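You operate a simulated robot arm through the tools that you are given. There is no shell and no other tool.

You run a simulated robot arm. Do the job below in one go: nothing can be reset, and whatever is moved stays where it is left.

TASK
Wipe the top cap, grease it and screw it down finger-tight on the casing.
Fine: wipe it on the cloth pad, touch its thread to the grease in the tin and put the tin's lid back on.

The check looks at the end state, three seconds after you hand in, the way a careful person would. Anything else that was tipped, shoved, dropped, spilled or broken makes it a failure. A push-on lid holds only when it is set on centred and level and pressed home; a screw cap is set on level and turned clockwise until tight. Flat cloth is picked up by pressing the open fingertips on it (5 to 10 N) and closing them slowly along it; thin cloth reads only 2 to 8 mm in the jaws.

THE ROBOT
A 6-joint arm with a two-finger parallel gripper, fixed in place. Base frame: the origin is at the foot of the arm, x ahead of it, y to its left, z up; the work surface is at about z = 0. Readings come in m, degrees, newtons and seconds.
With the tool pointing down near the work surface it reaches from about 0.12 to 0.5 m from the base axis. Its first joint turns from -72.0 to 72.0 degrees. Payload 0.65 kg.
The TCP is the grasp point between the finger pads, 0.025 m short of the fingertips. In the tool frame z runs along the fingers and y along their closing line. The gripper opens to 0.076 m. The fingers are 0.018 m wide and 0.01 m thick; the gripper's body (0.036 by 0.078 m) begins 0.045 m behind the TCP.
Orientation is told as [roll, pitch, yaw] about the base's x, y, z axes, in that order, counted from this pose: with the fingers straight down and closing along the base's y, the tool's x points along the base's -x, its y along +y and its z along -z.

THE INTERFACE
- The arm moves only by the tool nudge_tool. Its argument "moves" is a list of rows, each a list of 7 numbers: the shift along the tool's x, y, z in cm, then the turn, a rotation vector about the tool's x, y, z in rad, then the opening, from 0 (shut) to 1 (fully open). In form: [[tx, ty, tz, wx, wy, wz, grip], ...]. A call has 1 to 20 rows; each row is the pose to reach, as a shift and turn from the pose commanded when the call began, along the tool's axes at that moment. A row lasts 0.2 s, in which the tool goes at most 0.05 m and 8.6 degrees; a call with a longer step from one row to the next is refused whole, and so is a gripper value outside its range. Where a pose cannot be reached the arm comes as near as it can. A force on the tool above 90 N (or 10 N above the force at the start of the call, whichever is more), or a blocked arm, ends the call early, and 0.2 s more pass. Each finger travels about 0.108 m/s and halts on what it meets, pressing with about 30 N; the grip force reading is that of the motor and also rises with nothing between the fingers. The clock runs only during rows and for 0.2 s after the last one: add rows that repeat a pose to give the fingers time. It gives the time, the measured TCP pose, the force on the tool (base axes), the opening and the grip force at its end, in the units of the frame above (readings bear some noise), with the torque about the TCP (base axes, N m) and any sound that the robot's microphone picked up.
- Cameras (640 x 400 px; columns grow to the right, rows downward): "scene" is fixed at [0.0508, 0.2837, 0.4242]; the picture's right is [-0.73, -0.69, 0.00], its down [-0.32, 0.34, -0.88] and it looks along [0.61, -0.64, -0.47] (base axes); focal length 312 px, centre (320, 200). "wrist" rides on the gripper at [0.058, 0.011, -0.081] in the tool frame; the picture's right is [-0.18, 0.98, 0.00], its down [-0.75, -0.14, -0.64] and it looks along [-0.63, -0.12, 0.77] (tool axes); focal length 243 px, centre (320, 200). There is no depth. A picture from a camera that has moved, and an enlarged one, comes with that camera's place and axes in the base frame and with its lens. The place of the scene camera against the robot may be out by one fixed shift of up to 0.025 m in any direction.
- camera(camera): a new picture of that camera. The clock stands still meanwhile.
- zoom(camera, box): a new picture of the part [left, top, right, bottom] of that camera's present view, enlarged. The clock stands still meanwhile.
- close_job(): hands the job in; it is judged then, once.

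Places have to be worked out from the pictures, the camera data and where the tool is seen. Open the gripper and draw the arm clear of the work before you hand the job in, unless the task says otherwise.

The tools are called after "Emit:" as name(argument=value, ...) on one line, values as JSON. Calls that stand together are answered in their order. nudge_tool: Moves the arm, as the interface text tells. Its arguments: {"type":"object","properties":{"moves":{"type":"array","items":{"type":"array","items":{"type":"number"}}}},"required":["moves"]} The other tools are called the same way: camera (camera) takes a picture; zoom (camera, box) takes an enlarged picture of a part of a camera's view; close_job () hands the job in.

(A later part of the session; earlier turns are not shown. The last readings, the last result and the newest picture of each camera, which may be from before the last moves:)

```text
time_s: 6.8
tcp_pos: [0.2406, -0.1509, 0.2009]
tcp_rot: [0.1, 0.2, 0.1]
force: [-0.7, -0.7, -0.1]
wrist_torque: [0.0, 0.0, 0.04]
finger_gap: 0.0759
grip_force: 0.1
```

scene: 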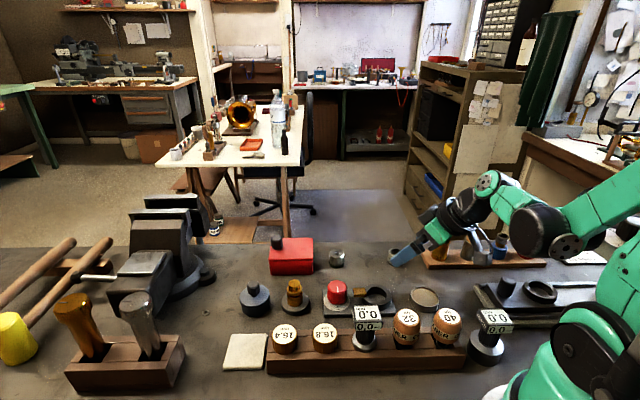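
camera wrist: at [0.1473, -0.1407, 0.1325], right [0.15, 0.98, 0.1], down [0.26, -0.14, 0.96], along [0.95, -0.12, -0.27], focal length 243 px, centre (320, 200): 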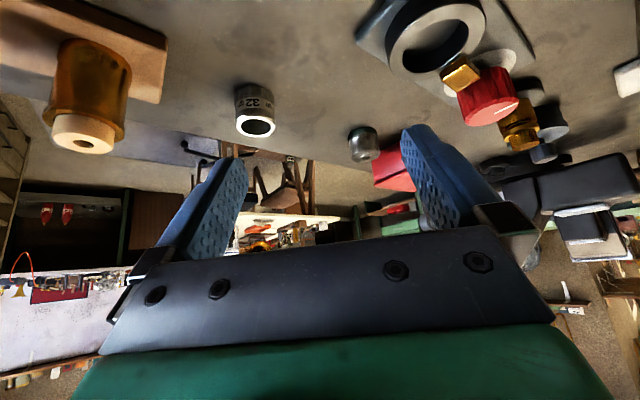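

Tool is vertical again. I now go above the tin at about (0.404, 0.066), 15 cm up, to check alignment.

Emit:
nudge_tool(moves=[[-2.3, 3.1, 0.7, 0, 0, 0, 1], [-4.6, 6.2, 1.4, 0, 0, 0, 1], [-7.0, 9.3, 2.1, 0, 0, 0, 1], [-9.3, 12.4, 2.8, 0, 0, 0, 1], [-11.6, 15.5, 3.5, 0, 0, 0, 1], [-14, 18.6, 4.2, 0, 0, 0, 1], [-16.3, 21.7, 5, 0, 0, 0, 1], [-16.3, 21.7, 5, 0, 0, 0, 1]])

Emit:
camera(camera="wrist")

Emit:
zoom(camera="wrist", box=[270, 50, 370, 150])

```text
time_s: 8.6
tcp_pos: [0.4035, 0.0685, 0.1502]
tcp_rot: [0.1, 0.1, 0.0]
force: [0.1, 0.4, 0.0]
wrist_torque: [0.0, -0.01, 0.0]
finger_gap: 0.0758
grip_force: 0.0
```

```text
taken
camera wrist: at [0.3459, 0.0781, 0.2299], right [0.18, 0.98, 0.0], down [0.75, -0.14, 0.64], along [0.63, -0.12, -0.77], focal length 243 px, centre (320, 200)
```

wrist: 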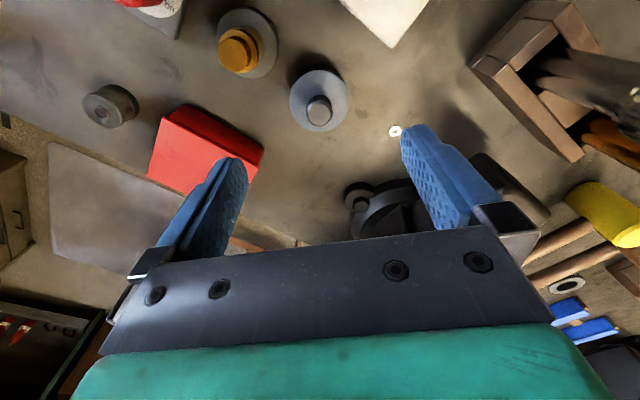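

```text
4.00 times, centred on (320, 100) of wrist
camera zoom: at [0.3459, 0.0781, 0.2299], right [0.18, 0.98, 0.0], down [0.75, -0.14, 0.64], along [0.63, -0.12, -0.77], focal length 970 px, centre (320, 600)
```

zoom: 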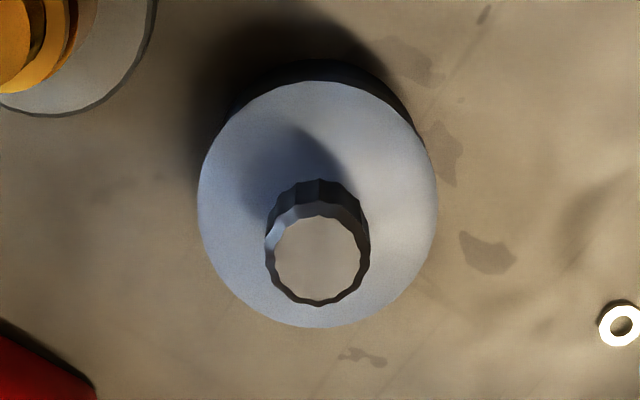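

The lid centre sits about 6 mm ahead (+x) of the TCP, knob top near z 0.054, lid top near z 0.027. I shift forward and descend partway to just above the knob, then re-check.

Emit:
nudge_tool(moves=[[-0.3, -0.05, 2, 0, 0, 0, 1], [-0.6, -0.1, 4, 0, 0, 0, 1], [-0.6, -0.1, 5.8, 0, 0, 0, 1], [-0.6, -0.1, 5.8, 0, 0, 0, 1]])

Emit:
camera(camera="wrist")

Emit:
zoom(camera="wrist", box=[220, 80, 420, 205])

Emit:
zoom(camera="scene", box=[220, 250, 320, 325])

```text
time_s: 9.6
tcp_pos: [0.41, 0.0647, 0.0919]
tcp_rot: [0.0, 0.0, 0.0]
force: [-0.3, 0.0, -0.3]
wrist_torque: [-0.01, -0.02, 0.0]
finger_gap: 0.0759
grip_force: 0.1
```

```text
taken
camera wrist: at [0.3511, 0.0754, 0.172], right [0.18, 0.98, 0.0], down [0.75, -0.14, 0.64], along [0.63, -0.12, -0.77], focal length 243 px, centre (320, 200)
```

wrist: 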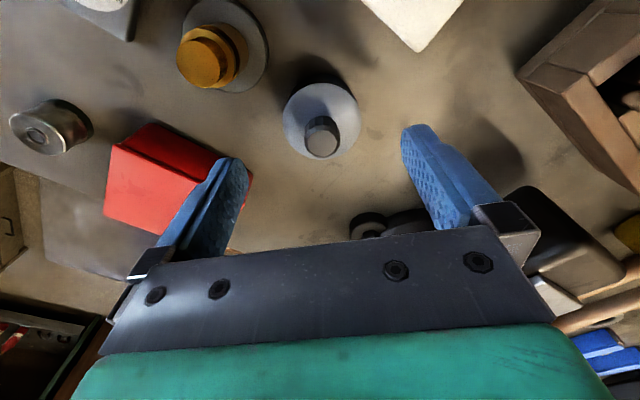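

```text
3.20 times, centred on (320, 142) of wrist
camera zoom: at [0.3511, 0.0754, 0.172], right [0.18, 0.98, 0.0], down [0.75, -0.14, 0.64], along [0.63, -0.12, -0.77], focal length 776 px, centre (320, 384)
```

zoom: 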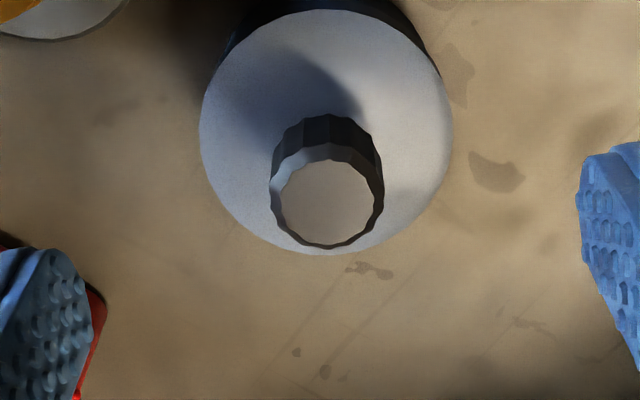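

```text
5.33 times, centred on (270, 288) of scene
camera zoom: at [0.0508, 0.2837, 0.4242], right [-0.73, -0.69, 0.0], down [-0.32, 0.34, -0.88], along [0.61, -0.64, -0.47], focal length 1663 px, centre (587, -267)
```

zoom: 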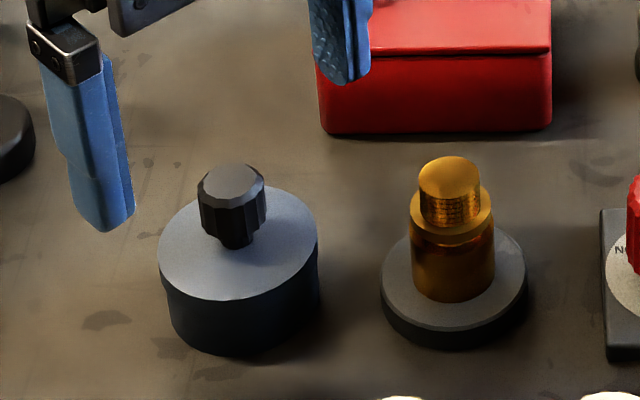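

Alignment is good to within about 1 mm. I descend so the fingertips end about 5 mm above the lid top, around the knob, then close.

Emit:
nudge_tool(moves=[[0, 0.08, 1.5, 0, 0, 0, 1], [0, 0.08, 3.0, 0, 0, 0, 1], [0, 0.08, 3.4, 0, 0, 0, 1], [0, 0.08, 3.4, 0, 0, 0, 1]])

Emit:
zoom(camera="scene", box=[220, 250, 320, 325])

Emit:
camera(camera="wrist")

```text
time_s: 10.6
tcp_pos: [0.4091, 0.0672, 0.0578]
tcp_rot: [0.0, 0.1, -0.1]
force: [0.1, 0.0, -0.2]
wrist_torque: [0.0, -0.01, 0.0]
finger_gap: 0.0761
grip_force: 0.1
```

```text
5.33 times, centred on (270, 288) of scene
camera zoom: at [0.0508, 0.2837, 0.4242], right [-0.73, -0.69, 0.0], down [-0.32, 0.34, -0.88], along [0.61, -0.64, -0.47], focal length 1663 px, centre (587, -267)
```

zoom: 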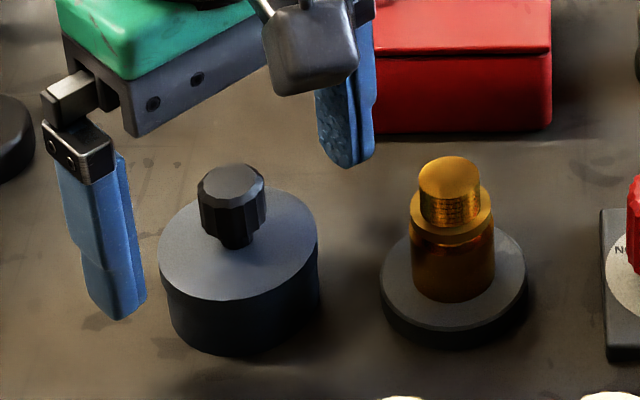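

```text
taken
camera wrist: at [0.3513, 0.0764, 0.138], right [0.18, 0.98, 0.0], down [0.75, -0.14, 0.64], along [0.63, -0.12, -0.77], focal length 243 px, centre (320, 200)
```

wrist: 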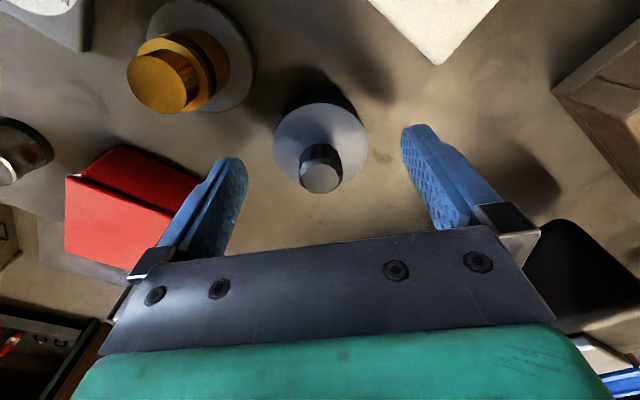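

The fingers straddle the knob with the tips above the lid. I close gently on it.

Emit:
nudge_tool(moves=[[0, 0, 0, 0, 0, 0, 0.6], [0, 0, 0, 0, 0, 0, 0.4], [0, 0, 0, 0, 0, 0, 0.3], [0, 0, 0, 0, 0, 0, 0.2], [0, 0, 0, 0, 0, 0, 0.1], [0, 0, 0, 0, 0, 0, 0.1]])

Emit:
zoom(camera="scene", box=[220, 250, 320, 325])

```text
time_s: 12.0
tcp_pos: [0.4085, 0.0661, 0.0587]
tcp_rot: [0.0, 0.1, 0.0]
force: [0.0, 0.2, -0.3]
wrist_torque: [-0.02, -0.01, -0.04]
finger_gap: 0.0172
grip_force: 30.0
heard: snap
```

```text
5.33 times, centred on (270, 288) of scene
camera zoom: at [0.0508, 0.2837, 0.4242], right [-0.73, -0.69, 0.0], down [-0.32, 0.34, -0.88], along [0.61, -0.64, -0.47], focal length 1663 px, centre (587, -267)
```

zoom: 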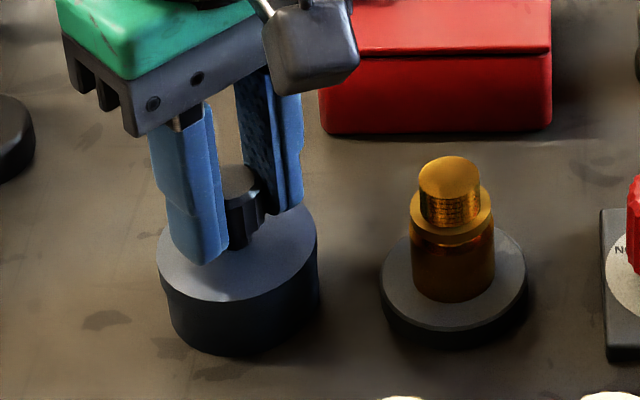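

The knob is gripped (17 mm gap, 30 N). A snap was heard, perhaps the lid shifting; I pull up slowly by about 1.5 cm and watch the force.

Emit:
nudge_tool(moves=[[0, 0, -0.2, 0, 0, 0, 0.1], [0, 0, -0.4, 0, 0, 0, 0.1], [0, 0, -0.7, 0, 0, 0, 0.1], [0, 0, -1.1, 0, 0, 0, 0.1], [0, 0, -1.5, 0, 0, 0, 0.1]])

Emit:
zoom(camera="scene", box=[220, 240, 320, 325])

```text
time_s: 13.2
tcp_pos: [0.4088, 0.0659, 0.0731]
tcp_rot: [0.0, 0.1, 0.0]
force: [0.3, 0.5, -0.4]
wrist_torque: [-0.03, -0.01, -0.01]
finger_gap: 0.0174
grip_force: 29.8
```

```text
4.71 times, centred on (270, 282) of scene
camera zoom: at [0.0508, 0.2837, 0.4242], right [-0.73, -0.69, 0.0], down [-0.32, 0.34, -0.88], along [0.61, -0.64, -0.47], focal length 1468 px, centre (555, -188)
```

zoom: 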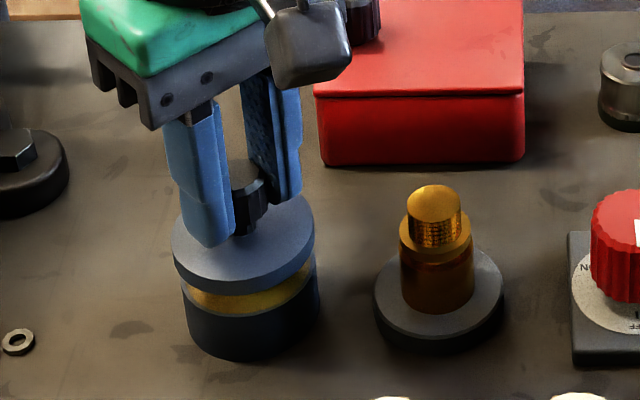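

The lid came free and yellow grease shows in the tin. I lift the lid higher and look at the tin's inside.

Emit:
nudge_tool(moves=[[0, 0, -2, 0, 0, 0, 0.1], [0, 0, -4, 0, 0, 0, 0.1], [0, 0, -6, 0, 0, 0, 0.1], [0, 0, -8, 0, 0, 0, 0.1], [0, 0, -8, 0, 0, 0, 0.1]])

Emit:
zoom(camera="scene", box=[220, 220, 320, 325])

Emit:
camera(camera="wrist")

```text
time_s: 14.4
tcp_pos: [0.4093, 0.0659, 0.1531]
tcp_rot: [0.0, 0.1, 0.0]
force: [0.0, -0.6, -0.4]
wrist_torque: [0.0, -0.04, 0.02]
finger_gap: 0.0174
grip_force: 30.1
```

```text
3.81 times, centred on (270, 272) of scene
camera zoom: at [0.0508, 0.2837, 0.4242], right [-0.73, -0.69, 0.0], down [-0.32, 0.34, -0.88], along [0.61, -0.64, -0.47], focal length 1188 px, centre (510, -76)
```

zoom: 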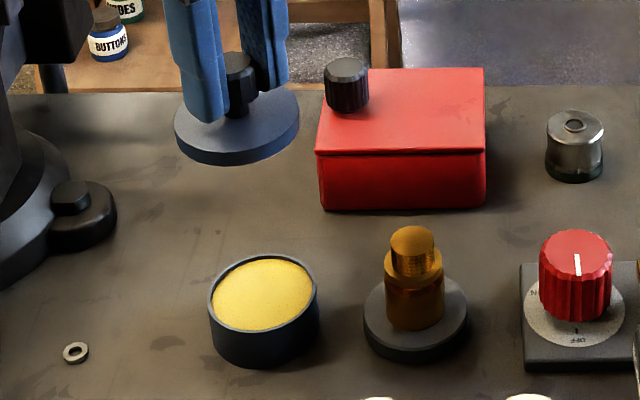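

```text
taken
camera wrist: at [0.3517, 0.0764, 0.2332], right [0.18, 0.98, 0.0], down [0.75, -0.14, 0.64], along [0.63, -0.12, -0.77], focal length 243 px, centre (320, 200)
```

wrist: 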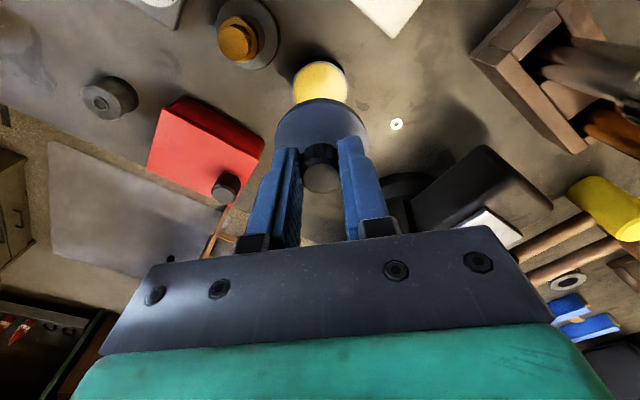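

The tin is full of yellow grease nearly to the brim. I carry the lid to the clear spot at about (0.33, −0.12).

Emit:
nudge_tool(moves=[[1.3, -3.1, 0, 0, 0, 0, 0.1], [2.6, -6.2, 0, 0, 0, 0, 0.1], [3.9, -9.3, 0, 0, 0, 0, 0.1], [5.2, -12.4, 0, 0, 0, 0, 0.1], [6.5, -15.5, 0, 0, 0, 0, 0.1], [7.9, -18.6, 0, 0, 0, 0, 0.1], [7.9, -18.6, 0, 0, 0, 0, 0.1]])

Emit:
camera(camera="wrist")

Emit:
zoom(camera="scene", box=[300, 210, 440, 320])

```text
time_s: 16.0
tcp_pos: [0.3307, -0.1203, 0.1519]
tcp_rot: [0.0, 0.0, -0.1]
force: [-0.2, 0.3, 0.3]
wrist_torque: [-0.02, 0.01, -0.01]
finger_gap: 0.0177
grip_force: 29.4
```

```text
taken
camera wrist: at [0.2726, -0.11, 0.2326], right [0.18, 0.98, 0.0], down [0.75, -0.14, 0.64], along [0.63, -0.12, -0.77], focal length 243 px, centre (320, 200)
```

wrist: 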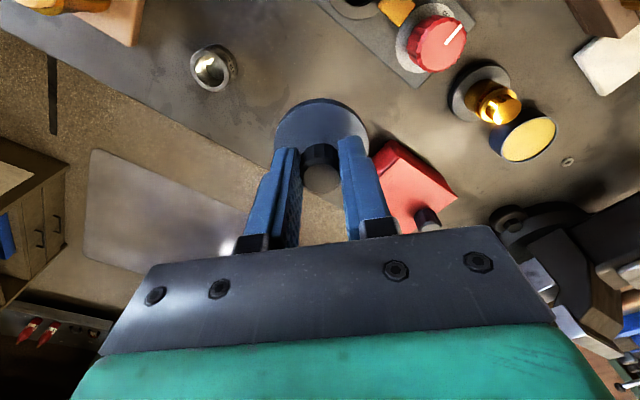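

```text
3.64 times, centred on (370, 265) of scene
camera zoom: at [0.0508, 0.2837, 0.4242], right [-0.73, -0.69, 0.0], down [-0.32, 0.34, -0.88], along [0.61, -0.64, -0.47], focal length 1134 px, centre (138, -36)
```

zoom: 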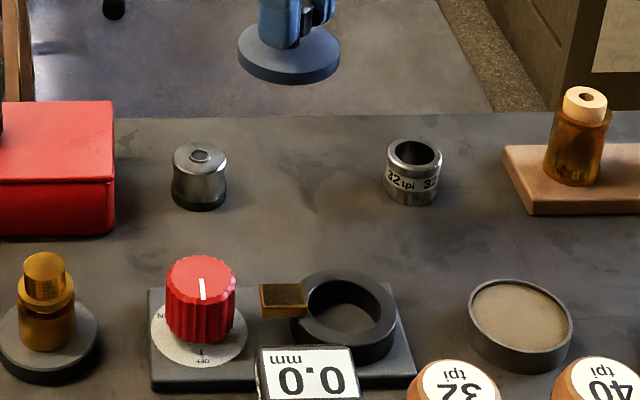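

The spot under the lid is clear. I lower it quickly to about 1.5 cm above the bench, then look.

Emit:
nudge_tool(moves=[[0, 0, 3, 0, 0, 0, 0.1], [0, 0, 6, 0, 0, 0, 0.1], [0, 0, 8.5, 0, 0, 0, 0.1], [0, 0, 9.7, 0, 0, 0, 0.1], [0, 0, 9.7, 0, 0, 0, 0.1]])

Emit:
zoom(camera="scene", box=[300, 210, 440, 320])

```text
time_s: 17.2
tcp_pos: [0.3304, -0.12, 0.0566]
tcp_rot: [0.0, 0.2, 0.0]
force: [0.2, 0.5, -0.3]
wrist_torque: [0.03, 0.02, -0.02]
finger_gap: 0.0177
grip_force: 29.9
```

```text
3.64 times, centred on (370, 265) of scene
camera zoom: at [0.0508, 0.2837, 0.4242], right [-0.73, -0.69, 0.0], down [-0.32, 0.34, -0.88], along [0.61, -0.64, -0.47], focal length 1134 px, centre (138, -36)
```

zoom: 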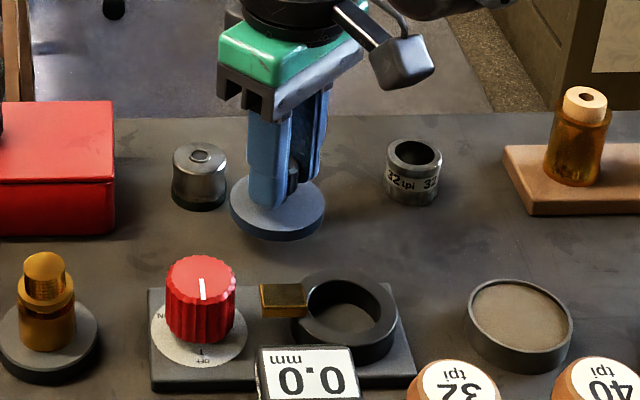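

I lower in small steps, watching for bench contact.

Emit:
nudge_tool(moves=[[0, 0, 0.4, 0, 0, 0, 0.1], [0, 0, 0.8, 0, 0, 0, 0.1], [0, 0, 1.1, 0, 0, 0, 0.1], [0, 0, 1.1, 0, 0, 0, 0.1]])

Emit:
zoom(camera="scene", box=[325, 230, 405, 290])

```text
time_s: 18.2
tcp_pos: [0.3299, -0.1197, 0.0453]
tcp_rot: [0.1, 0.1, 0.0]
force: [0.3, 0.4, 0.4]
wrist_torque: [-0.03, 0.01, 0.05]
finger_gap: 0.0177
grip_force: 30.0
```

```text
6.67 times, centred on (365, 260) of scene
camera zoom: at [0.0508, 0.2837, 0.4242], right [-0.73, -0.69, 0.0], down [-0.32, 0.34, -0.88], along [0.61, -0.64, -0.47], focal length 2079 px, centre (20, -200)
```

zoom: 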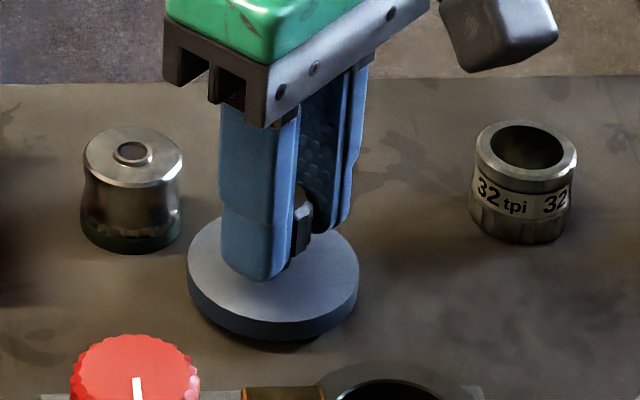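

Still no contact force; I continue down another few millimetres.

Emit:
nudge_tool(moves=[[0, 0, 0.2, 0, 0, 0, 0.1], [0, 0, 0.35, 0, 0, 0, 0.1], [0, 0, 0.35, 0, 0, 0, 0.1]])

```text
time_s: 19.0
tcp_pos: [0.3302, -0.1198, 0.0416]
tcp_rot: [0.0, 0.1, 0.0]
force: [0.1, 0.4, -0.1]
wrist_torque: [0.05, 0.0, 0.02]
finger_gap: 0.0176
grip_force: 30.2
```

Still free; another few millimetres at small steps.

Emit:
nudge_tool(moves=[[0, 0, 0.15, 0, 0, 0, 0.1], [0, 0, 0.3, 0, 0, 0, 0.1], [0, 0, 0.3, 0, 0, 0, 0.1]])

Emit:
zoom(camera="scene", box=[325, 230, 405, 290])

```text
time_s: 19.8
tcp_pos: [0.3308, -0.1203, 0.0385]
tcp_rot: [0.0, 0.1, 0.0]
force: [-0.5, -0.3, -0.5]
wrist_torque: [0.01, 0.03, -0.04]
finger_gap: 0.0177
grip_force: 29.9
```

```text
6.67 times, centred on (365, 260) of scene
camera zoom: at [0.0508, 0.2837, 0.4242], right [-0.73, -0.69, 0.0], down [-0.32, 0.34, -0.88], along [0.61, -0.64, -0.47], focal length 2079 px, centre (20, -200)
```

zoom: 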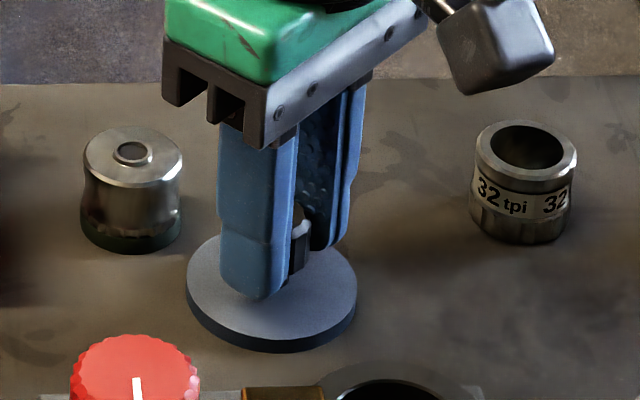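

Very near the bench now. Two more millimetre-steps.

Emit:
nudge_tool(moves=[[0, 0, 0.1, 0, 0, 0, 0.1], [0, 0, 0.2, 0, 0, 0, 0.1], [0, 0, 0.2, 0, 0, 0, 0.1]])

Emit:
zoom(camera="scene", box=[340, 255, 375, 287])

```text
time_s: 20.6
tcp_pos: [0.331, -0.1202, 0.0364]
tcp_rot: [0.0, 0.1, 0.0]
force: [0.3, -0.1, -0.2]
wrist_torque: [-0.02, 0.0, -0.03]
finger_gap: 0.0178
grip_force: 30.1
```

```text
12.50 times, centred on (358, 271) of scene
camera zoom: at [0.0508, 0.2837, 0.4242], right [-0.73, -0.69, 0.0], down [-0.32, 0.34, -0.88], along [0.61, -0.64, -0.47], focal length 3898 px, centre (-149, -688)
```

zoom: 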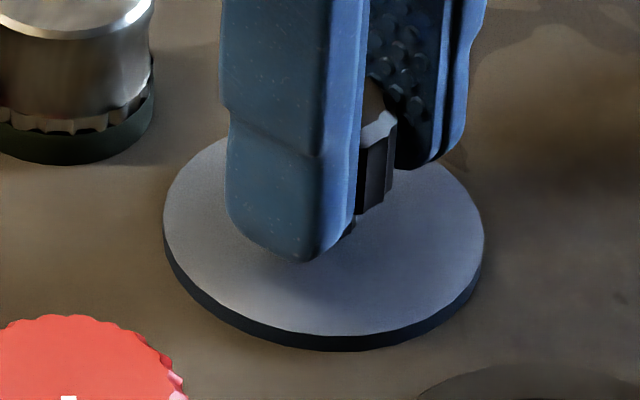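

The force is still nil though the lid looks about at the bench. I lower 2 mm more to find real contact.

Emit:
nudge_tool(moves=[[0, 0, 0.1, 0, 0, 0, 0.1], [0, 0, 0.2, 0, 0, 0, 0.1], [0, 0, 0.2, 0, 0, 0, 0.1]])

Emit:
zoom(camera="scene", box=[340, 255, 375, 287])

```text
time_s: 21.4
tcp_pos: [0.3298, -0.1192, 0.0348]
tcp_rot: [0.0, 0.0, 0.0]
force: [-0.5, 2.3, 38.7]
wrist_torque: [0.04, -0.14, 0.04]
finger_gap: 0.0177
grip_force: 30.2
```

```text
12.50 times, centred on (358, 271) of scene
camera zoom: at [0.0507, 0.2838, 0.4242], right [-0.73, -0.69, 0.0], down [-0.32, 0.34, -0.88], along [0.61, -0.64, -0.47], focal length 3898 px, centre (-149, -688)
```

zoom: 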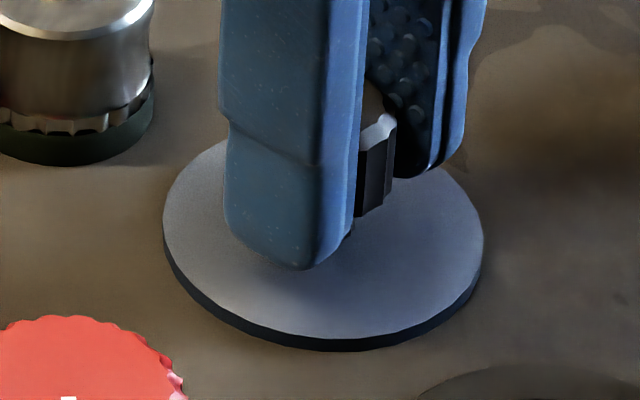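

Firm contact (39 N) — the lid is down. I back off about 1 mm to relieve force, open the fingers, and rise.

Emit:
nudge_tool(moves=[[0, 0, -0.1, 0, 0, 0, 0.1], [0, 0, -0.1, 0, 0, 0, 0.25], [0, 0, -0.1, 0, 0, 0, 0.4], [0, 0, -0.1, 0, 0, 0, 0.6], [0, 0, -0.1, 0, 0, 0, 0.6]])

Emit:
nudge_tool(moves=[[0, 0, -2, 0, 0, 0, 0.6], [0, 0, -5, 0, 0, 0, 0.6], [0, 0, -8, 0, 0, 0, 0.8], [0, 0, -10, 0, 0, 0, 1], [0, 0, -10, 0, 0, 0, 1]])

Emit:
zoom(camera="scene", box=[300, 210, 440, 320])

Emit:
camera(camera="wrist")

```text
time_s: 22.6
tcp_pos: [0.3313, -0.1211, 0.0354]
tcp_rot: [0.0, 0.2, 0.0]
force: [0.4, 0.1, -0.2]
wrist_torque: [-0.01, -0.01, -0.02]
finger_gap: 0.0456
grip_force: 0.1
```

```text
time_s: 23.8
tcp_pos: [0.3302, -0.12, 0.1357]
tcp_rot: [0.1, 0.1, 0.0]
force: [0.6, 0.6, 1.2]
wrist_torque: [0.01, 0.0, -0.02]
finger_gap: 0.0761
grip_force: 0.0
```

```text
3.64 times, centred on (370, 265) of scene
camera zoom: at [0.0508, 0.2837, 0.4242], right [-0.73, -0.69, 0.0], down [-0.32, 0.34, -0.88], along [0.61, -0.64, -0.47], focal length 1134 px, centre (138, -36)
```

zoom: 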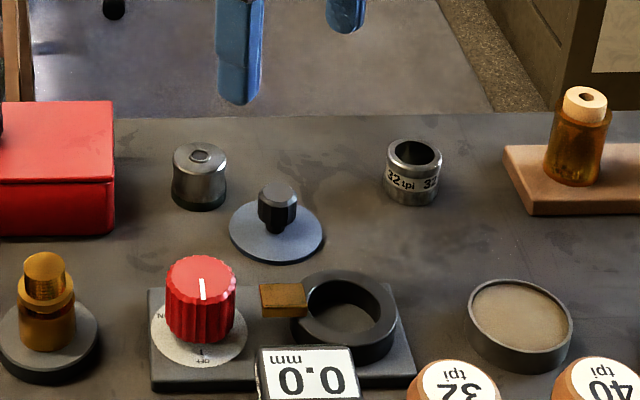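

```text
taken
camera wrist: at [0.2725, -0.1097, 0.2155], right [0.18, 0.98, 0.0], down [0.75, -0.14, 0.64], along [0.63, -0.12, -0.77], focal length 243 px, centre (320, 200)
```

wrist: 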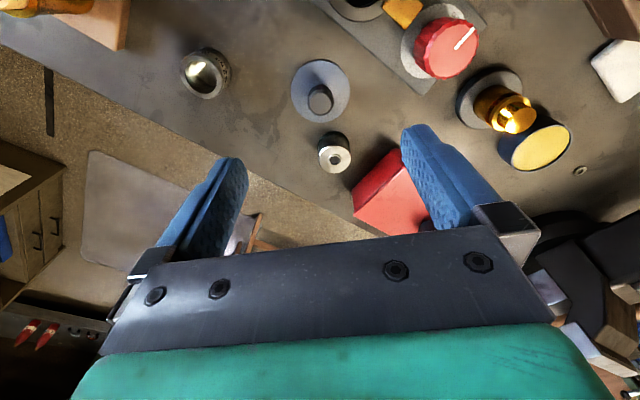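

The lid rests level on the bench. Next I move above the steel cap (about 0.384, −0.117) with the fingers only partly open so they stay clear of the red box.

Emit:
nudge_tool(moves=[[-2.0, 0.1, 1.0, 0, 0, 0, 0.8], [-4.0, 0.2, 2.0, 0, 0, 0, 0.65], [-5.4, 0.3, 3.6, 0, 0, 0, 0.62], [-5.4, 0.3, 4.0, 0, 0, 0, 0.62], [-5.4, 0.3, 4.0, 0, 0, 0, 0.62]])

Emit:
camera(camera="wrist")

Emit:
zoom(camera="wrist", box=[270, 90, 370, 160])

```text
time_s: 25.0
tcp_pos: [0.3838, -0.1163, 0.0954]
tcp_rot: [0.0, 0.1, -0.1]
force: [-0.6, 0.7, 0.3]
wrist_torque: [-0.05, -0.02, 0.03]
finger_gap: 0.0472
grip_force: 0.0
```

```text
taken
camera wrist: at [0.3263, -0.1068, 0.1749], right [0.18, 0.98, 0.0], down [0.75, -0.14, 0.64], along [0.63, -0.12, -0.77], focal length 243 px, centre (320, 200)
```

wrist: 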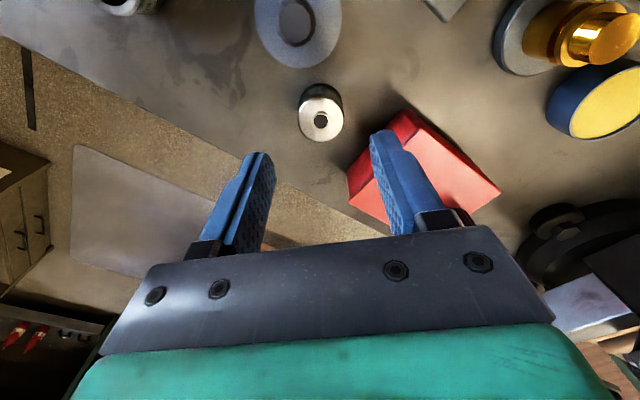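

```text
5.71 times, centred on (320, 125) of wrist
camera zoom: at [0.3263, -0.1068, 0.1749], right [0.18, 0.98, 0.0], down [0.75, -0.14, 0.64], along [0.63, -0.12, -0.77], focal length 1386 px, centre (320, 629)
```

zoom: 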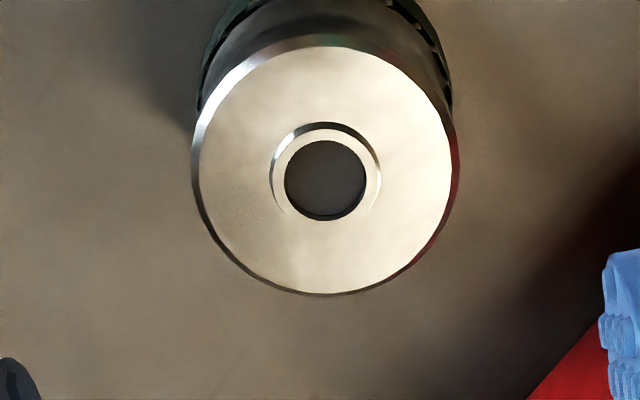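

The cap is centred under the fingers. I descend so the fingertips reach about 12 mm above the bench (upper half of the cap), then check.

Emit:
nudge_tool(moves=[[0, 0.05, 2.0, 0, 0, 0, 0.62], [0, 0.05, 4.0, 0, 0, 0, 0.62], [0, 0.05, 5.4, 0, 0, 0, 0.62], [0, 0.05, 5.85, 0, 0, 0, 0.62], [0, 0.05, 5.85, 0, 0, 0, 0.62]])

Emit:
zoom(camera="scene", box=[310, 230, 375, 280])

Emit:
camera(camera="wrist")

```text
time_s: 26.2
tcp_pos: [0.3845, -0.117, 0.037]
tcp_rot: [0.0, 0.1, 0.0]
force: [-0.2, 0.3, -0.6]
wrist_torque: [0.02, -0.02, 0.0]
finger_gap: 0.0469
grip_force: 0.0
```

```text
8.00 times, centred on (342, 255) of scene
camera zoom: at [0.0508, 0.2837, 0.4242], right [-0.73, -0.69, 0.0], down [-0.32, 0.34, -0.88], along [0.61, -0.64, -0.47], focal length 2495 px, centre (140, -240)
```

zoom: 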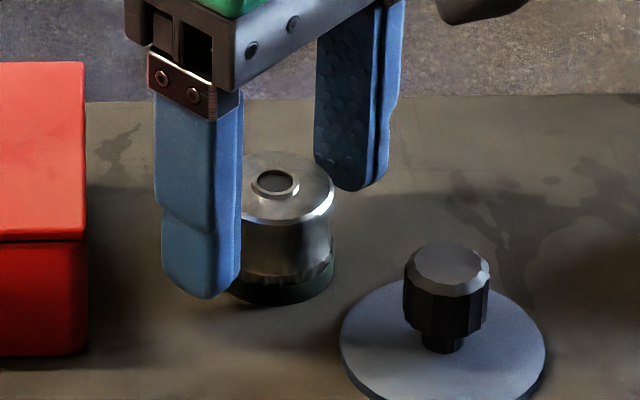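

```text
taken
camera wrist: at [0.3263, -0.1064, 0.1168], right [0.18, 0.98, 0.0], down [0.75, -0.14, 0.64], along [0.63, -0.12, -0.77], focal length 243 px, centre (320, 200)
```

wrist: 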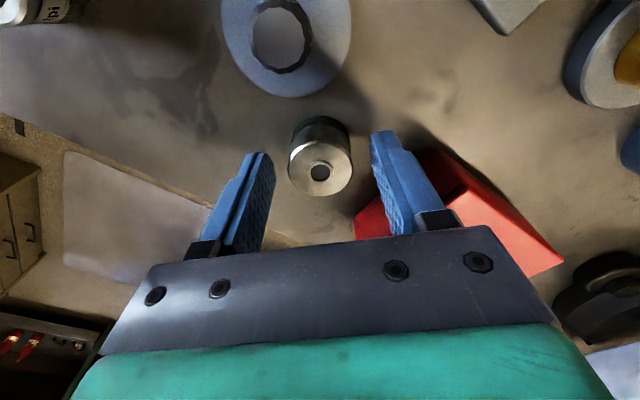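

Fingers straddle the cap's upper part. I close on it gently.

Emit:
nudge_tool(moves=[[0, 0, 0, 0, 0, 0, 0.5], [0, 0, 0, 0, 0, 0, 0.4], [0, 0, 0, 0, 0, 0, 0.3], [0, 0, 0, 0, 0, 0, 0.2], [0, 0, 0, 0, 0, 0, 0.2]])

Emit:
nudge_tool(moves=[[0, 0, -0.5, 0, 0, 0, 0.2], [0, 0, -1.5, 0, 0, 0, 0.2], [0, 0, -4, 0, 0, 0, 0.2], [0, 0, -7, 0, 0, 0, 0.2], [0, 0, -10, 0, 0, 0, 0.2], [0, 0, -12, 0, 0, 0, 0.2], [0, 0, -12, 0, 0, 0, 0.2]])

Emit:
camera(camera="scene")

Emit:
camera(camera="wrist")

```text
time_s: 27.4
tcp_pos: [0.3848, -0.116, 0.0376]
tcp_rot: [0.0, 0.1, 0.0]
force: [0.1, -0.1, -1.0]
wrist_torque: [-0.03, 0.0, -0.02]
finger_gap: 0.0289
grip_force: 29.6
```

```text
time_s: 29.0
tcp_pos: [0.3854, -0.1176, 0.1564]
tcp_rot: [0.0, 0.2, 0.1]
force: [0.1, 0.2, -0.9]
wrist_torque: [-0.02, 0.01, 0.0]
finger_gap: 0.0289
grip_force: 29.7
```

```text
taken
```

scene: 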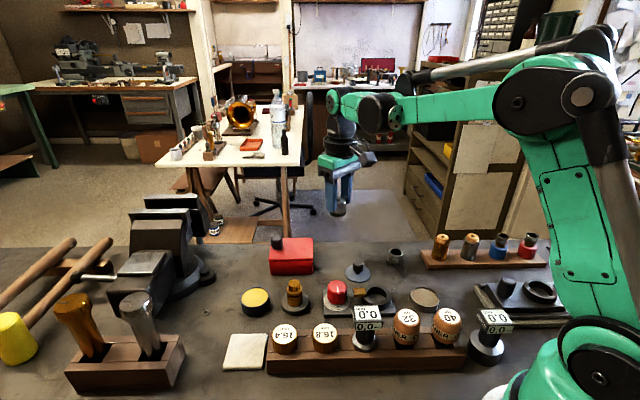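

```text
taken
camera wrist: at [0.327, -0.1065, 0.2369], right [0.18, 0.98, 0.0], down [0.75, -0.14, 0.64], along [0.63, -0.12, -0.77], focal length 243 px, centre (320, 200)
```

wrist: 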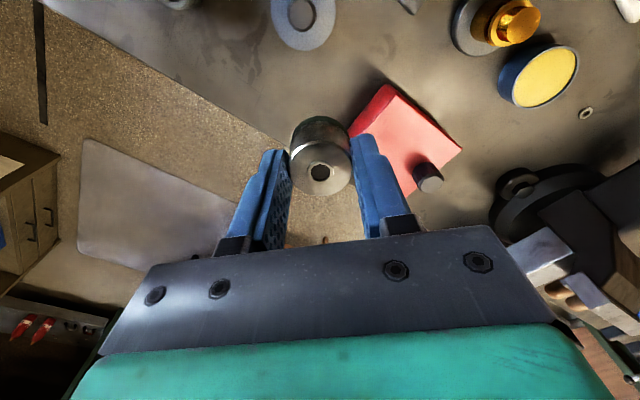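

The cap is held (28.9 mm). I zoom on it in the scene view to see its lower rim and any thread.

Emit:
zoom(camera="scene", box=[315, 180, 365, 225])

Emit:
zoom(camera="wrist", box=[270, 100, 370, 210])

```text
8.89 times, centred on (340, 202) of scene
camera zoom: at [0.0508, 0.2837, 0.4242], right [-0.73, -0.69, 0.0], down [-0.32, 0.34, -0.88], along [0.61, -0.64, -0.47], focal length 2772 px, centre (142, 178)
```

zoom: 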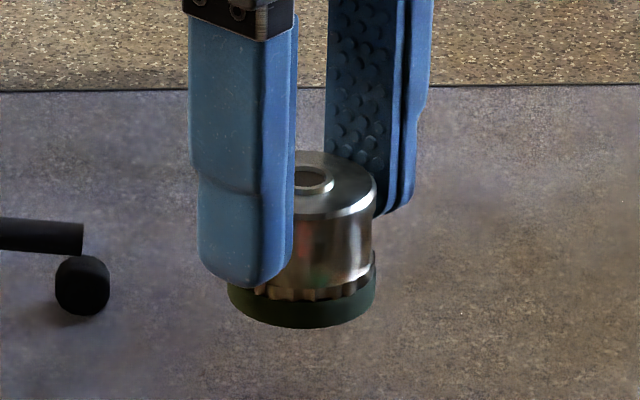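

```text
3.64 times, centred on (320, 155) of wrist
camera zoom: at [0.327, -0.1065, 0.2369], right [0.18, 0.98, 0.0], down [0.75, -0.14, 0.64], along [0.63, -0.12, -0.77], focal length 882 px, centre (320, 364)
```

zoom: 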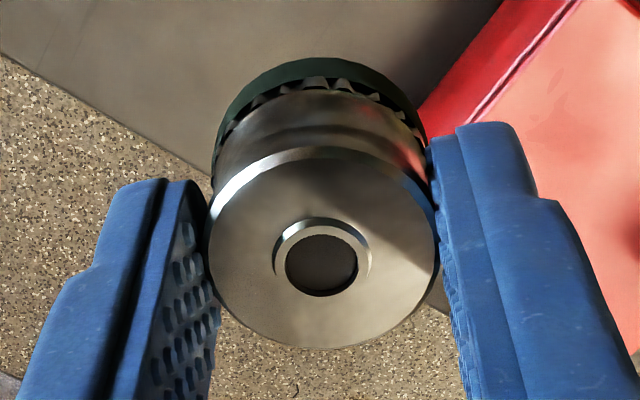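

The tips hold the cap just above its knurl. To verify its inner thread I raise it to camera height and then tilt it toward the scene camera.

Emit:
nudge_tool(moves=[[1.2, 0.9, -3.2, 0, 0, 0, 0.2], [2.4, 1.9, -6.4, 0, 0, 0, 0.2], [3.6, 2.8, -9.6, 0, 0, 0, 0.2], [4.8, 3.8, -12.8, 0, 0, 0, 0.2], [6.0, 4.7, -16, 0, 0, 0, 0.2], [7.2, 5.7, -19.2, 0, 0, 0, 0.2], [8.5, 6.7, -22.4, 0, 0, 0, 0.2], [8.5, 6.7, -22.4, 0, 0, 0, 0.2]])

Emit:
nudge_tool(moves=[[0, 0, 0, -0.1, 0.08, 0, 0.2], [0, 0, 0, -0.2, 0.16, 0, 0.2], [0, 0, 0, -0.3, 0.24, 0, 0.2], [0, 0, 0, -0.4, 0.32, 0, 0.2], [0, 0, 0, -0.5, 0.4, 0, 0.2], [0, 0, 0, -0.6, 0.48, 0, 0.2], [0, 0, 0, -0.6, 0.48, 0, 0.2]])

Emit:
camera(camera="scene")

```text
time_s: 30.8
tcp_pos: [0.2987, -0.0494, 0.381]
tcp_rot: [0.0, 0.0, 0.1]
force: [-0.6, 0.2, -0.1]
wrist_torque: [0.02, 0.0, 0.01]
finger_gap: 0.0286
grip_force: 29.8
```

```text
time_s: 31.9
tcp_pos: [0.2951, -0.0368, 0.3643]
tcp_rot: [25.6, 17.3, 4.4]
force: [16.6, 3.4, -17.8]
wrist_torque: [0.29, 0.9, 0.44]
finger_gap: 0.0287
grip_force: 30.0
out of reach, approached as far as the arm can: row 1, 2, 3, 4, 5
stopped in row 5: the force on the tool passed its limit at 148 N (the readings are from after the stop); the commanded pose is now the measured one
```

```text
taken
```

scene: 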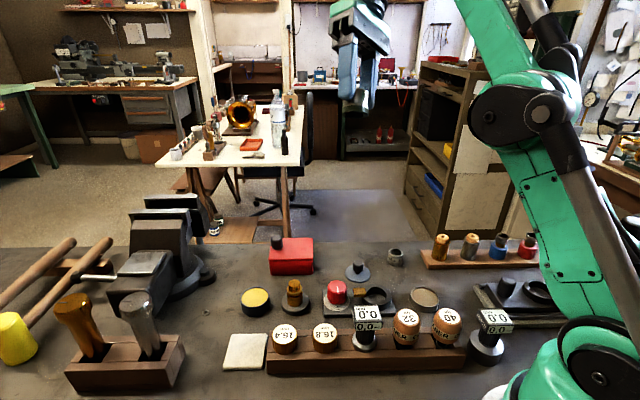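

The arm met its limit (force spike), so I stop tilting. I check that the cap is still held.

Emit:
zoom(camera="scene", box=[320, 30, 410, 130])

Emit:
camera(camera="wrist")

```text
4.00 times, centred on (365, 80) of scene
camera zoom: at [0.0508, 0.2837, 0.4242], right [-0.73, -0.69, 0.0], down [-0.32, 0.34, -0.88], along [0.61, -0.64, -0.47], focal length 1247 px, centre (140, 680)
```

zoom: 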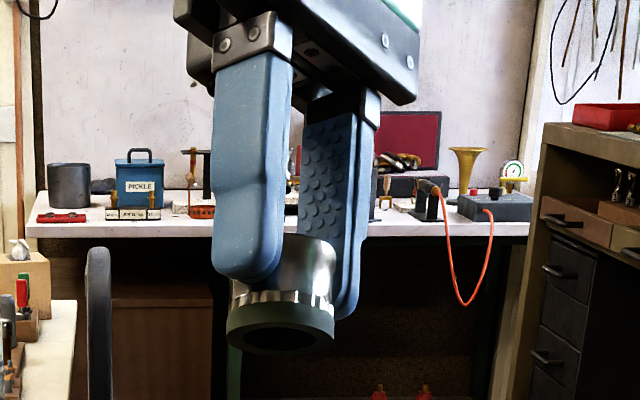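

```text
taken
camera wrist: at [0.2648, -0.0643, 0.4547], right [0.23, 0.91, 0.35], down [0.9, -0.34, 0.27], along [0.37, 0.25, -0.9], focal length 243 px, centre (320, 200)
```

wrist: 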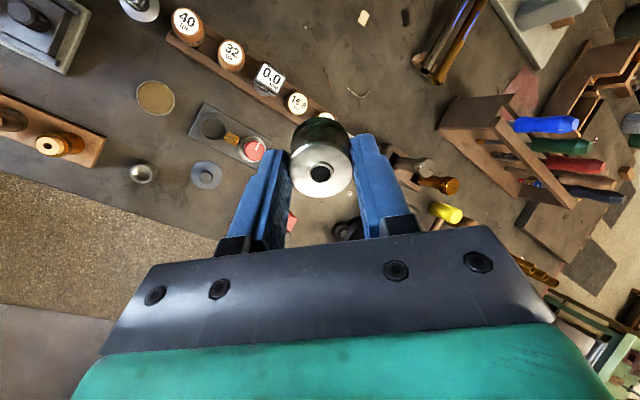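

The cap is still held and its underside is hollow. I zoom in on the opening.

Emit:
zoom(camera="scene", box=[370, 90, 410, 122])

```text
12.50 times, centred on (390, 106) of scene
camera zoom: at [0.0508, 0.2837, 0.4242], right [-0.73, -0.69, 0.0], down [-0.32, 0.34, -0.88], along [0.61, -0.64, -0.47], focal length 3898 px, centre (-555, 1375)
```

zoom: 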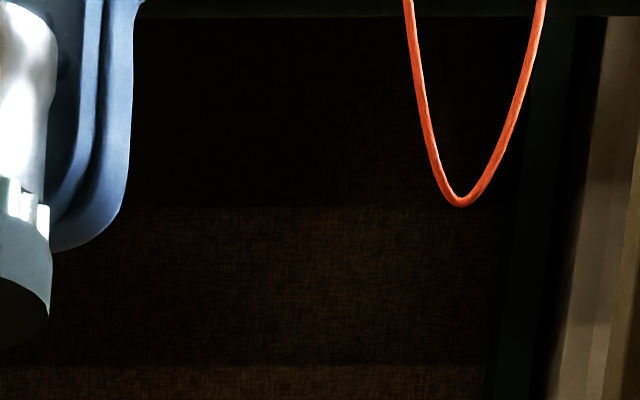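

Emit:
zoom(camera="scene", box=[338, 85, 372, 120])

```text
11.43 times, centred on (355, 102) of scene
camera zoom: at [0.0508, 0.2837, 0.4242], right [-0.73, -0.69, 0.0], down [-0.32, 0.34, -0.88], along [0.61, -0.64, -0.47], focal length 3564 px, centre (-80, 1314)
```

zoom: 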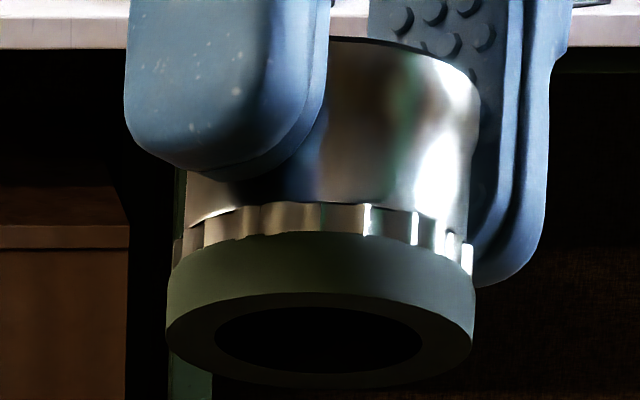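

The opening measures about 21 mm, matching the casing's thread, so this is the top cap. I rotate back to vertical.

Emit:
nudge_tool(moves=[[0, 0, 0, 0.07, -0.05, 0.001, 0.2], [0, 0, 0, 0.14, -0.1, 0.002, 0.2], [0, 0, 0, 0.22, -0.16, 0.004, 0.2], [0, 0, 0, 0.3, -0.22, 0.005, 0.2], [0, 0, 0, 0.37, -0.27, 0.006, 0.2], [0, 0, 0, 0.4316, -0.3136, 0.0075, 0.2], [0, 0, 0, 0.4316, -0.3136, 0.0075, 0.2]])

Emit:
camera(camera="wrist")

```text
time_s: 33.5
tcp_pos: [0.2946, -0.0364, 0.3651]
tcp_rot: [-0.1, 0.0, 0.0]
force: [-0.1, -0.8, -0.7]
wrist_torque: [0.0, 0.02, 0.02]
finger_gap: 0.0285
grip_force: 30.4
```

```text
taken
camera wrist: at [0.2367, -0.026, 0.4444], right [0.18, 0.98, 0.0], down [0.75, -0.14, 0.64], along [0.63, -0.12, -0.77], focal length 243 px, centre (320, 200)
```

wrist: 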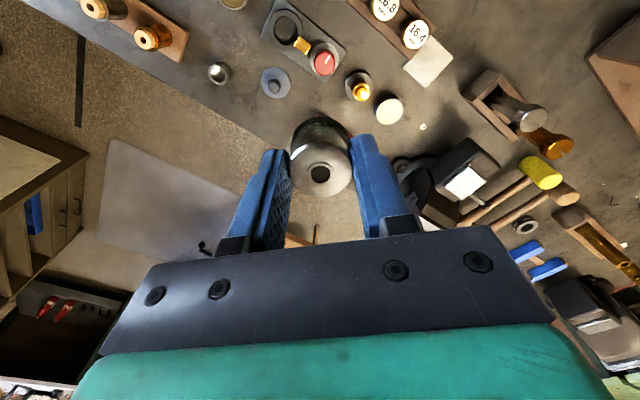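

Vertical again with the cap held. Now I carry it over the cloth pad centre, about (0.350, 0.129), staying high.

Emit:
nudge_tool(moves=[[-0.7, 2.1, 3.0, 0, 0, 0, 0.2], [-1.4, 4.2, 6.0, 0, 0, 0, 0.2], [-2.1, 6.3, 9.0, 0, 0, 0, 0.2], [-2.8, 8.4, 12.0, 0, 0, 0, 0.2], [-3.5, 10.5, 15.0, 0, 0, 0, 0.2], [-4.2, 12.6, 18.0, 0, 0, 0, 0.2], [-4.9, 14.6, 21.0, 0, 0, 0, 0.2], [-5.5, 16.5, 24.5, 0, 0, 0, 0.2], [-5.5, 16.5, 24.5, 0, 0, 0, 0.2]])

Emit:
camera(camera="wrist")

Emit:
zoom(camera="scene", box=[190, 230, 350, 380])

```text
time_s: 35.5
tcp_pos: [0.3499, 0.1303, 0.1182]
tcp_rot: [-0.1, 0.1, 0.1]
force: [-0.8, -0.6, -0.7]
wrist_torque: [-0.03, -0.02, 0.02]
finger_gap: 0.0287
grip_force: 29.5
```

```text
taken
camera wrist: at [0.2921, 0.1392, 0.1992], right [0.18, 0.98, 0.0], down [0.75, -0.14, 0.64], along [0.63, -0.12, -0.77], focal length 243 px, centre (320, 200)
```

wrist: 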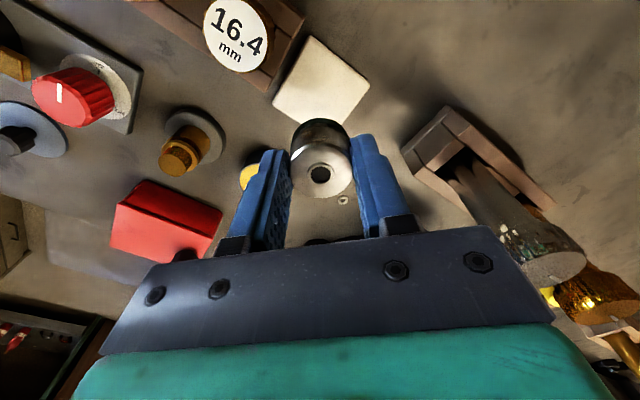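

```text
2.67 times, centred on (270, 305) of scene
camera zoom: at [0.0508, 0.2837, 0.4242], right [-0.73, -0.69, 0.0], down [-0.32, 0.34, -0.88], along [0.61, -0.64, -0.47], focal length 832 px, centre (453, -80)
```

zoom: 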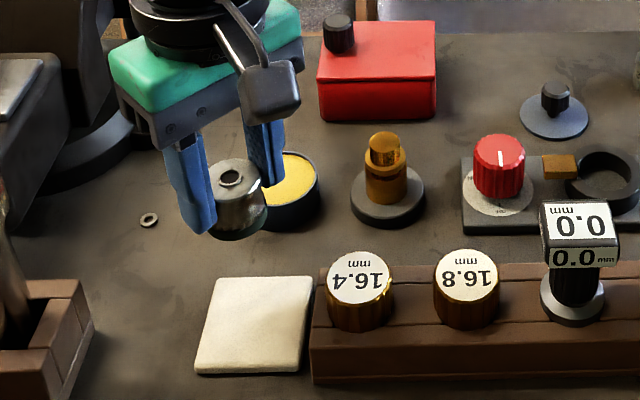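

The pad is right beneath the cap. I descend to just above it.

Emit:
nudge_tool(moves=[[0.2, 0, 2.5, 0, 0, 0, 0.2], [0.2, 0, 4.5, 0, 0, 0, 0.2], [0.2, 0, 6.0, 0, 0, 0, 0.2], [0.2, 0, 6.6, 0, 0, 0, 0.2], [0.2, 0, 6.6, 0, 0, 0, 0.2]])

Emit:
zoom(camera="scene", box=[200, 290, 300, 380])

```text
time_s: 36.8
tcp_pos: [0.3469, 0.1291, 0.0535]
tcp_rot: [0.0, 0.1, 0.0]
force: [0.3, 0.2, -0.9]
wrist_torque: [-0.01, -0.05, 0.0]
finger_gap: 0.0287
grip_force: 29.8
```

```text
4.44 times, centred on (250, 335) of scene
camera zoom: at [0.0508, 0.2837, 0.4242], right [-0.73, -0.69, 0.0], down [-0.32, 0.34, -0.88], along [0.61, -0.64, -0.47], focal length 1386 px, centre (631, -400)
```

zoom: 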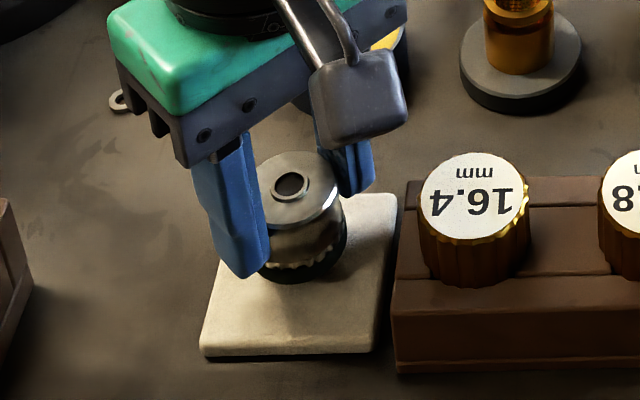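

The cap hovers just above the pad. I creep down to find contact.

Emit:
nudge_tool(moves=[[0, 0, 0.3, 0, 0, 0, 0.2], [0, 0, 0.6, 0, 0, 0, 0.2], [0, 0, 0.75, 0, 0, 0, 0.2], [0, 0, 0.75, 0, 0, 0, 0.2]])

```text
time_s: 37.8
tcp_pos: [0.3477, 0.1282, 0.0457]
tcp_rot: [0.0, 0.1, 0.0]
force: [-0.1, 0.0, -0.6]
wrist_torque: [0.03, -0.01, -0.01]
finger_gap: 0.0286
grip_force: 30.5
```

Emit:
nudge_tool(moves=[[0, 0, 0.1, 0, 0, 0, 0.2], [0, 0, 0.2, 0, 0, 0, 0.2], [0, 0, 0.2, 0, 0, 0, 0.2]])

```text
time_s: 38.5
tcp_pos: [0.3475, 0.1286, 0.0449]
tcp_rot: [0.0, 0.2, 0.0]
force: [-2.3, -1.4, 16.9]
wrist_torque: [-0.06, -0.11, 0.0]
finger_gap: 0.0285
grip_force: 30.2
```

Contact at about TCP z 0.0448 with 17 N. I ease off half a millimetre and wipe with short strokes, watching that the pad doesn't move.

Emit:
nudge_tool(moves=[[0, 0, -0.06, 0, 0, 0, 0.2], [0, 0.3, -0.06, 0, 0, 0, 0.2], [0, 0.6, -0.06, 0, 0, 0, 0.2], [0, 0.3, -0.06, 0, 0, 0, 0.2], [0, 0, -0.06, 0, 0, 0, 0.2], [0, -0.3, -0.06, 0, 0, 0, 0.2], [0, -0.6, -0.06, 0, 0, 0, 0.2], [0, -0.3, -0.06, 0, 0, 0, 0.2], [0, 0, -0.06, 0, 0, 0, 0.2]])

Emit:
zoom(camera="scene", box=[200, 290, 300, 380])

```text
time_s: 40.5
tcp_pos: [0.3472, 0.1295, 0.0453]
tcp_rot: [0.0, 0.2, 0.0]
force: [0.1, 0.2, 0.1]
wrist_torque: [-0.01, -0.03, 0.04]
finger_gap: 0.0285
grip_force: 30.0
```

```text
4.44 times, centred on (250, 335) of scene
camera zoom: at [0.0508, 0.2837, 0.4242], right [-0.73, -0.69, 0.0], down [-0.32, 0.34, -0.88], along [0.61, -0.64, -0.47], focal length 1386 px, centre (631, -400)
```

zoom: 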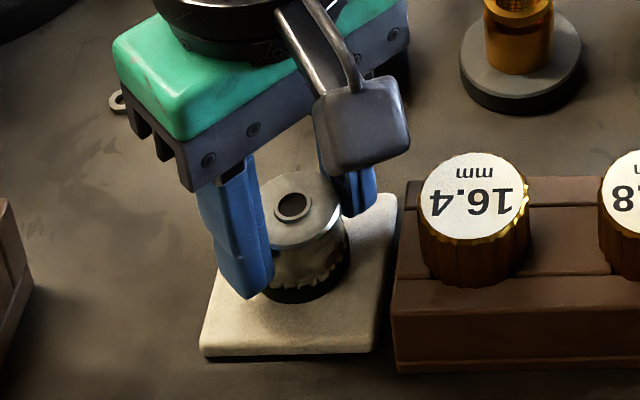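

The force vanished at this height, so contact is stiff. I lower by 0.3 mm and read.

Emit:
nudge_tool(moves=[[0, 0, 0.02, 0, 0, 0, 0.2], [0, 0, 0.03, 0, 0, 0, 0.2], [0, 0, 0.03, 0, 0, 0, 0.2]])

```text
time_s: 41.4
tcp_pos: [0.3464, 0.1294, 0.0446]
tcp_rot: [0.0, 0.1, 0.0]
force: [-0.1, -0.3, -1.1]
wrist_torque: [-0.01, -0.03, -0.04]
finger_gap: 0.0283
grip_force: 30.0
```

Emit:
nudge_tool(moves=[[0, 0, 0.02, 0, 0, 0, 0.2], [0, 0, 0.03, 0, 0, 0, 0.2], [0, 0, 0.03, 0, 0, 0, 0.2]])

```text
time_s: 42.1
tcp_pos: [0.3482, 0.1286, 0.0445]
tcp_rot: [-0.1, 0.0, 0.0]
force: [-2.0, 1.2, 17.5]
wrist_torque: [0.0, -0.13, 0.0]
finger_gap: 0.0284
grip_force: 29.1
```

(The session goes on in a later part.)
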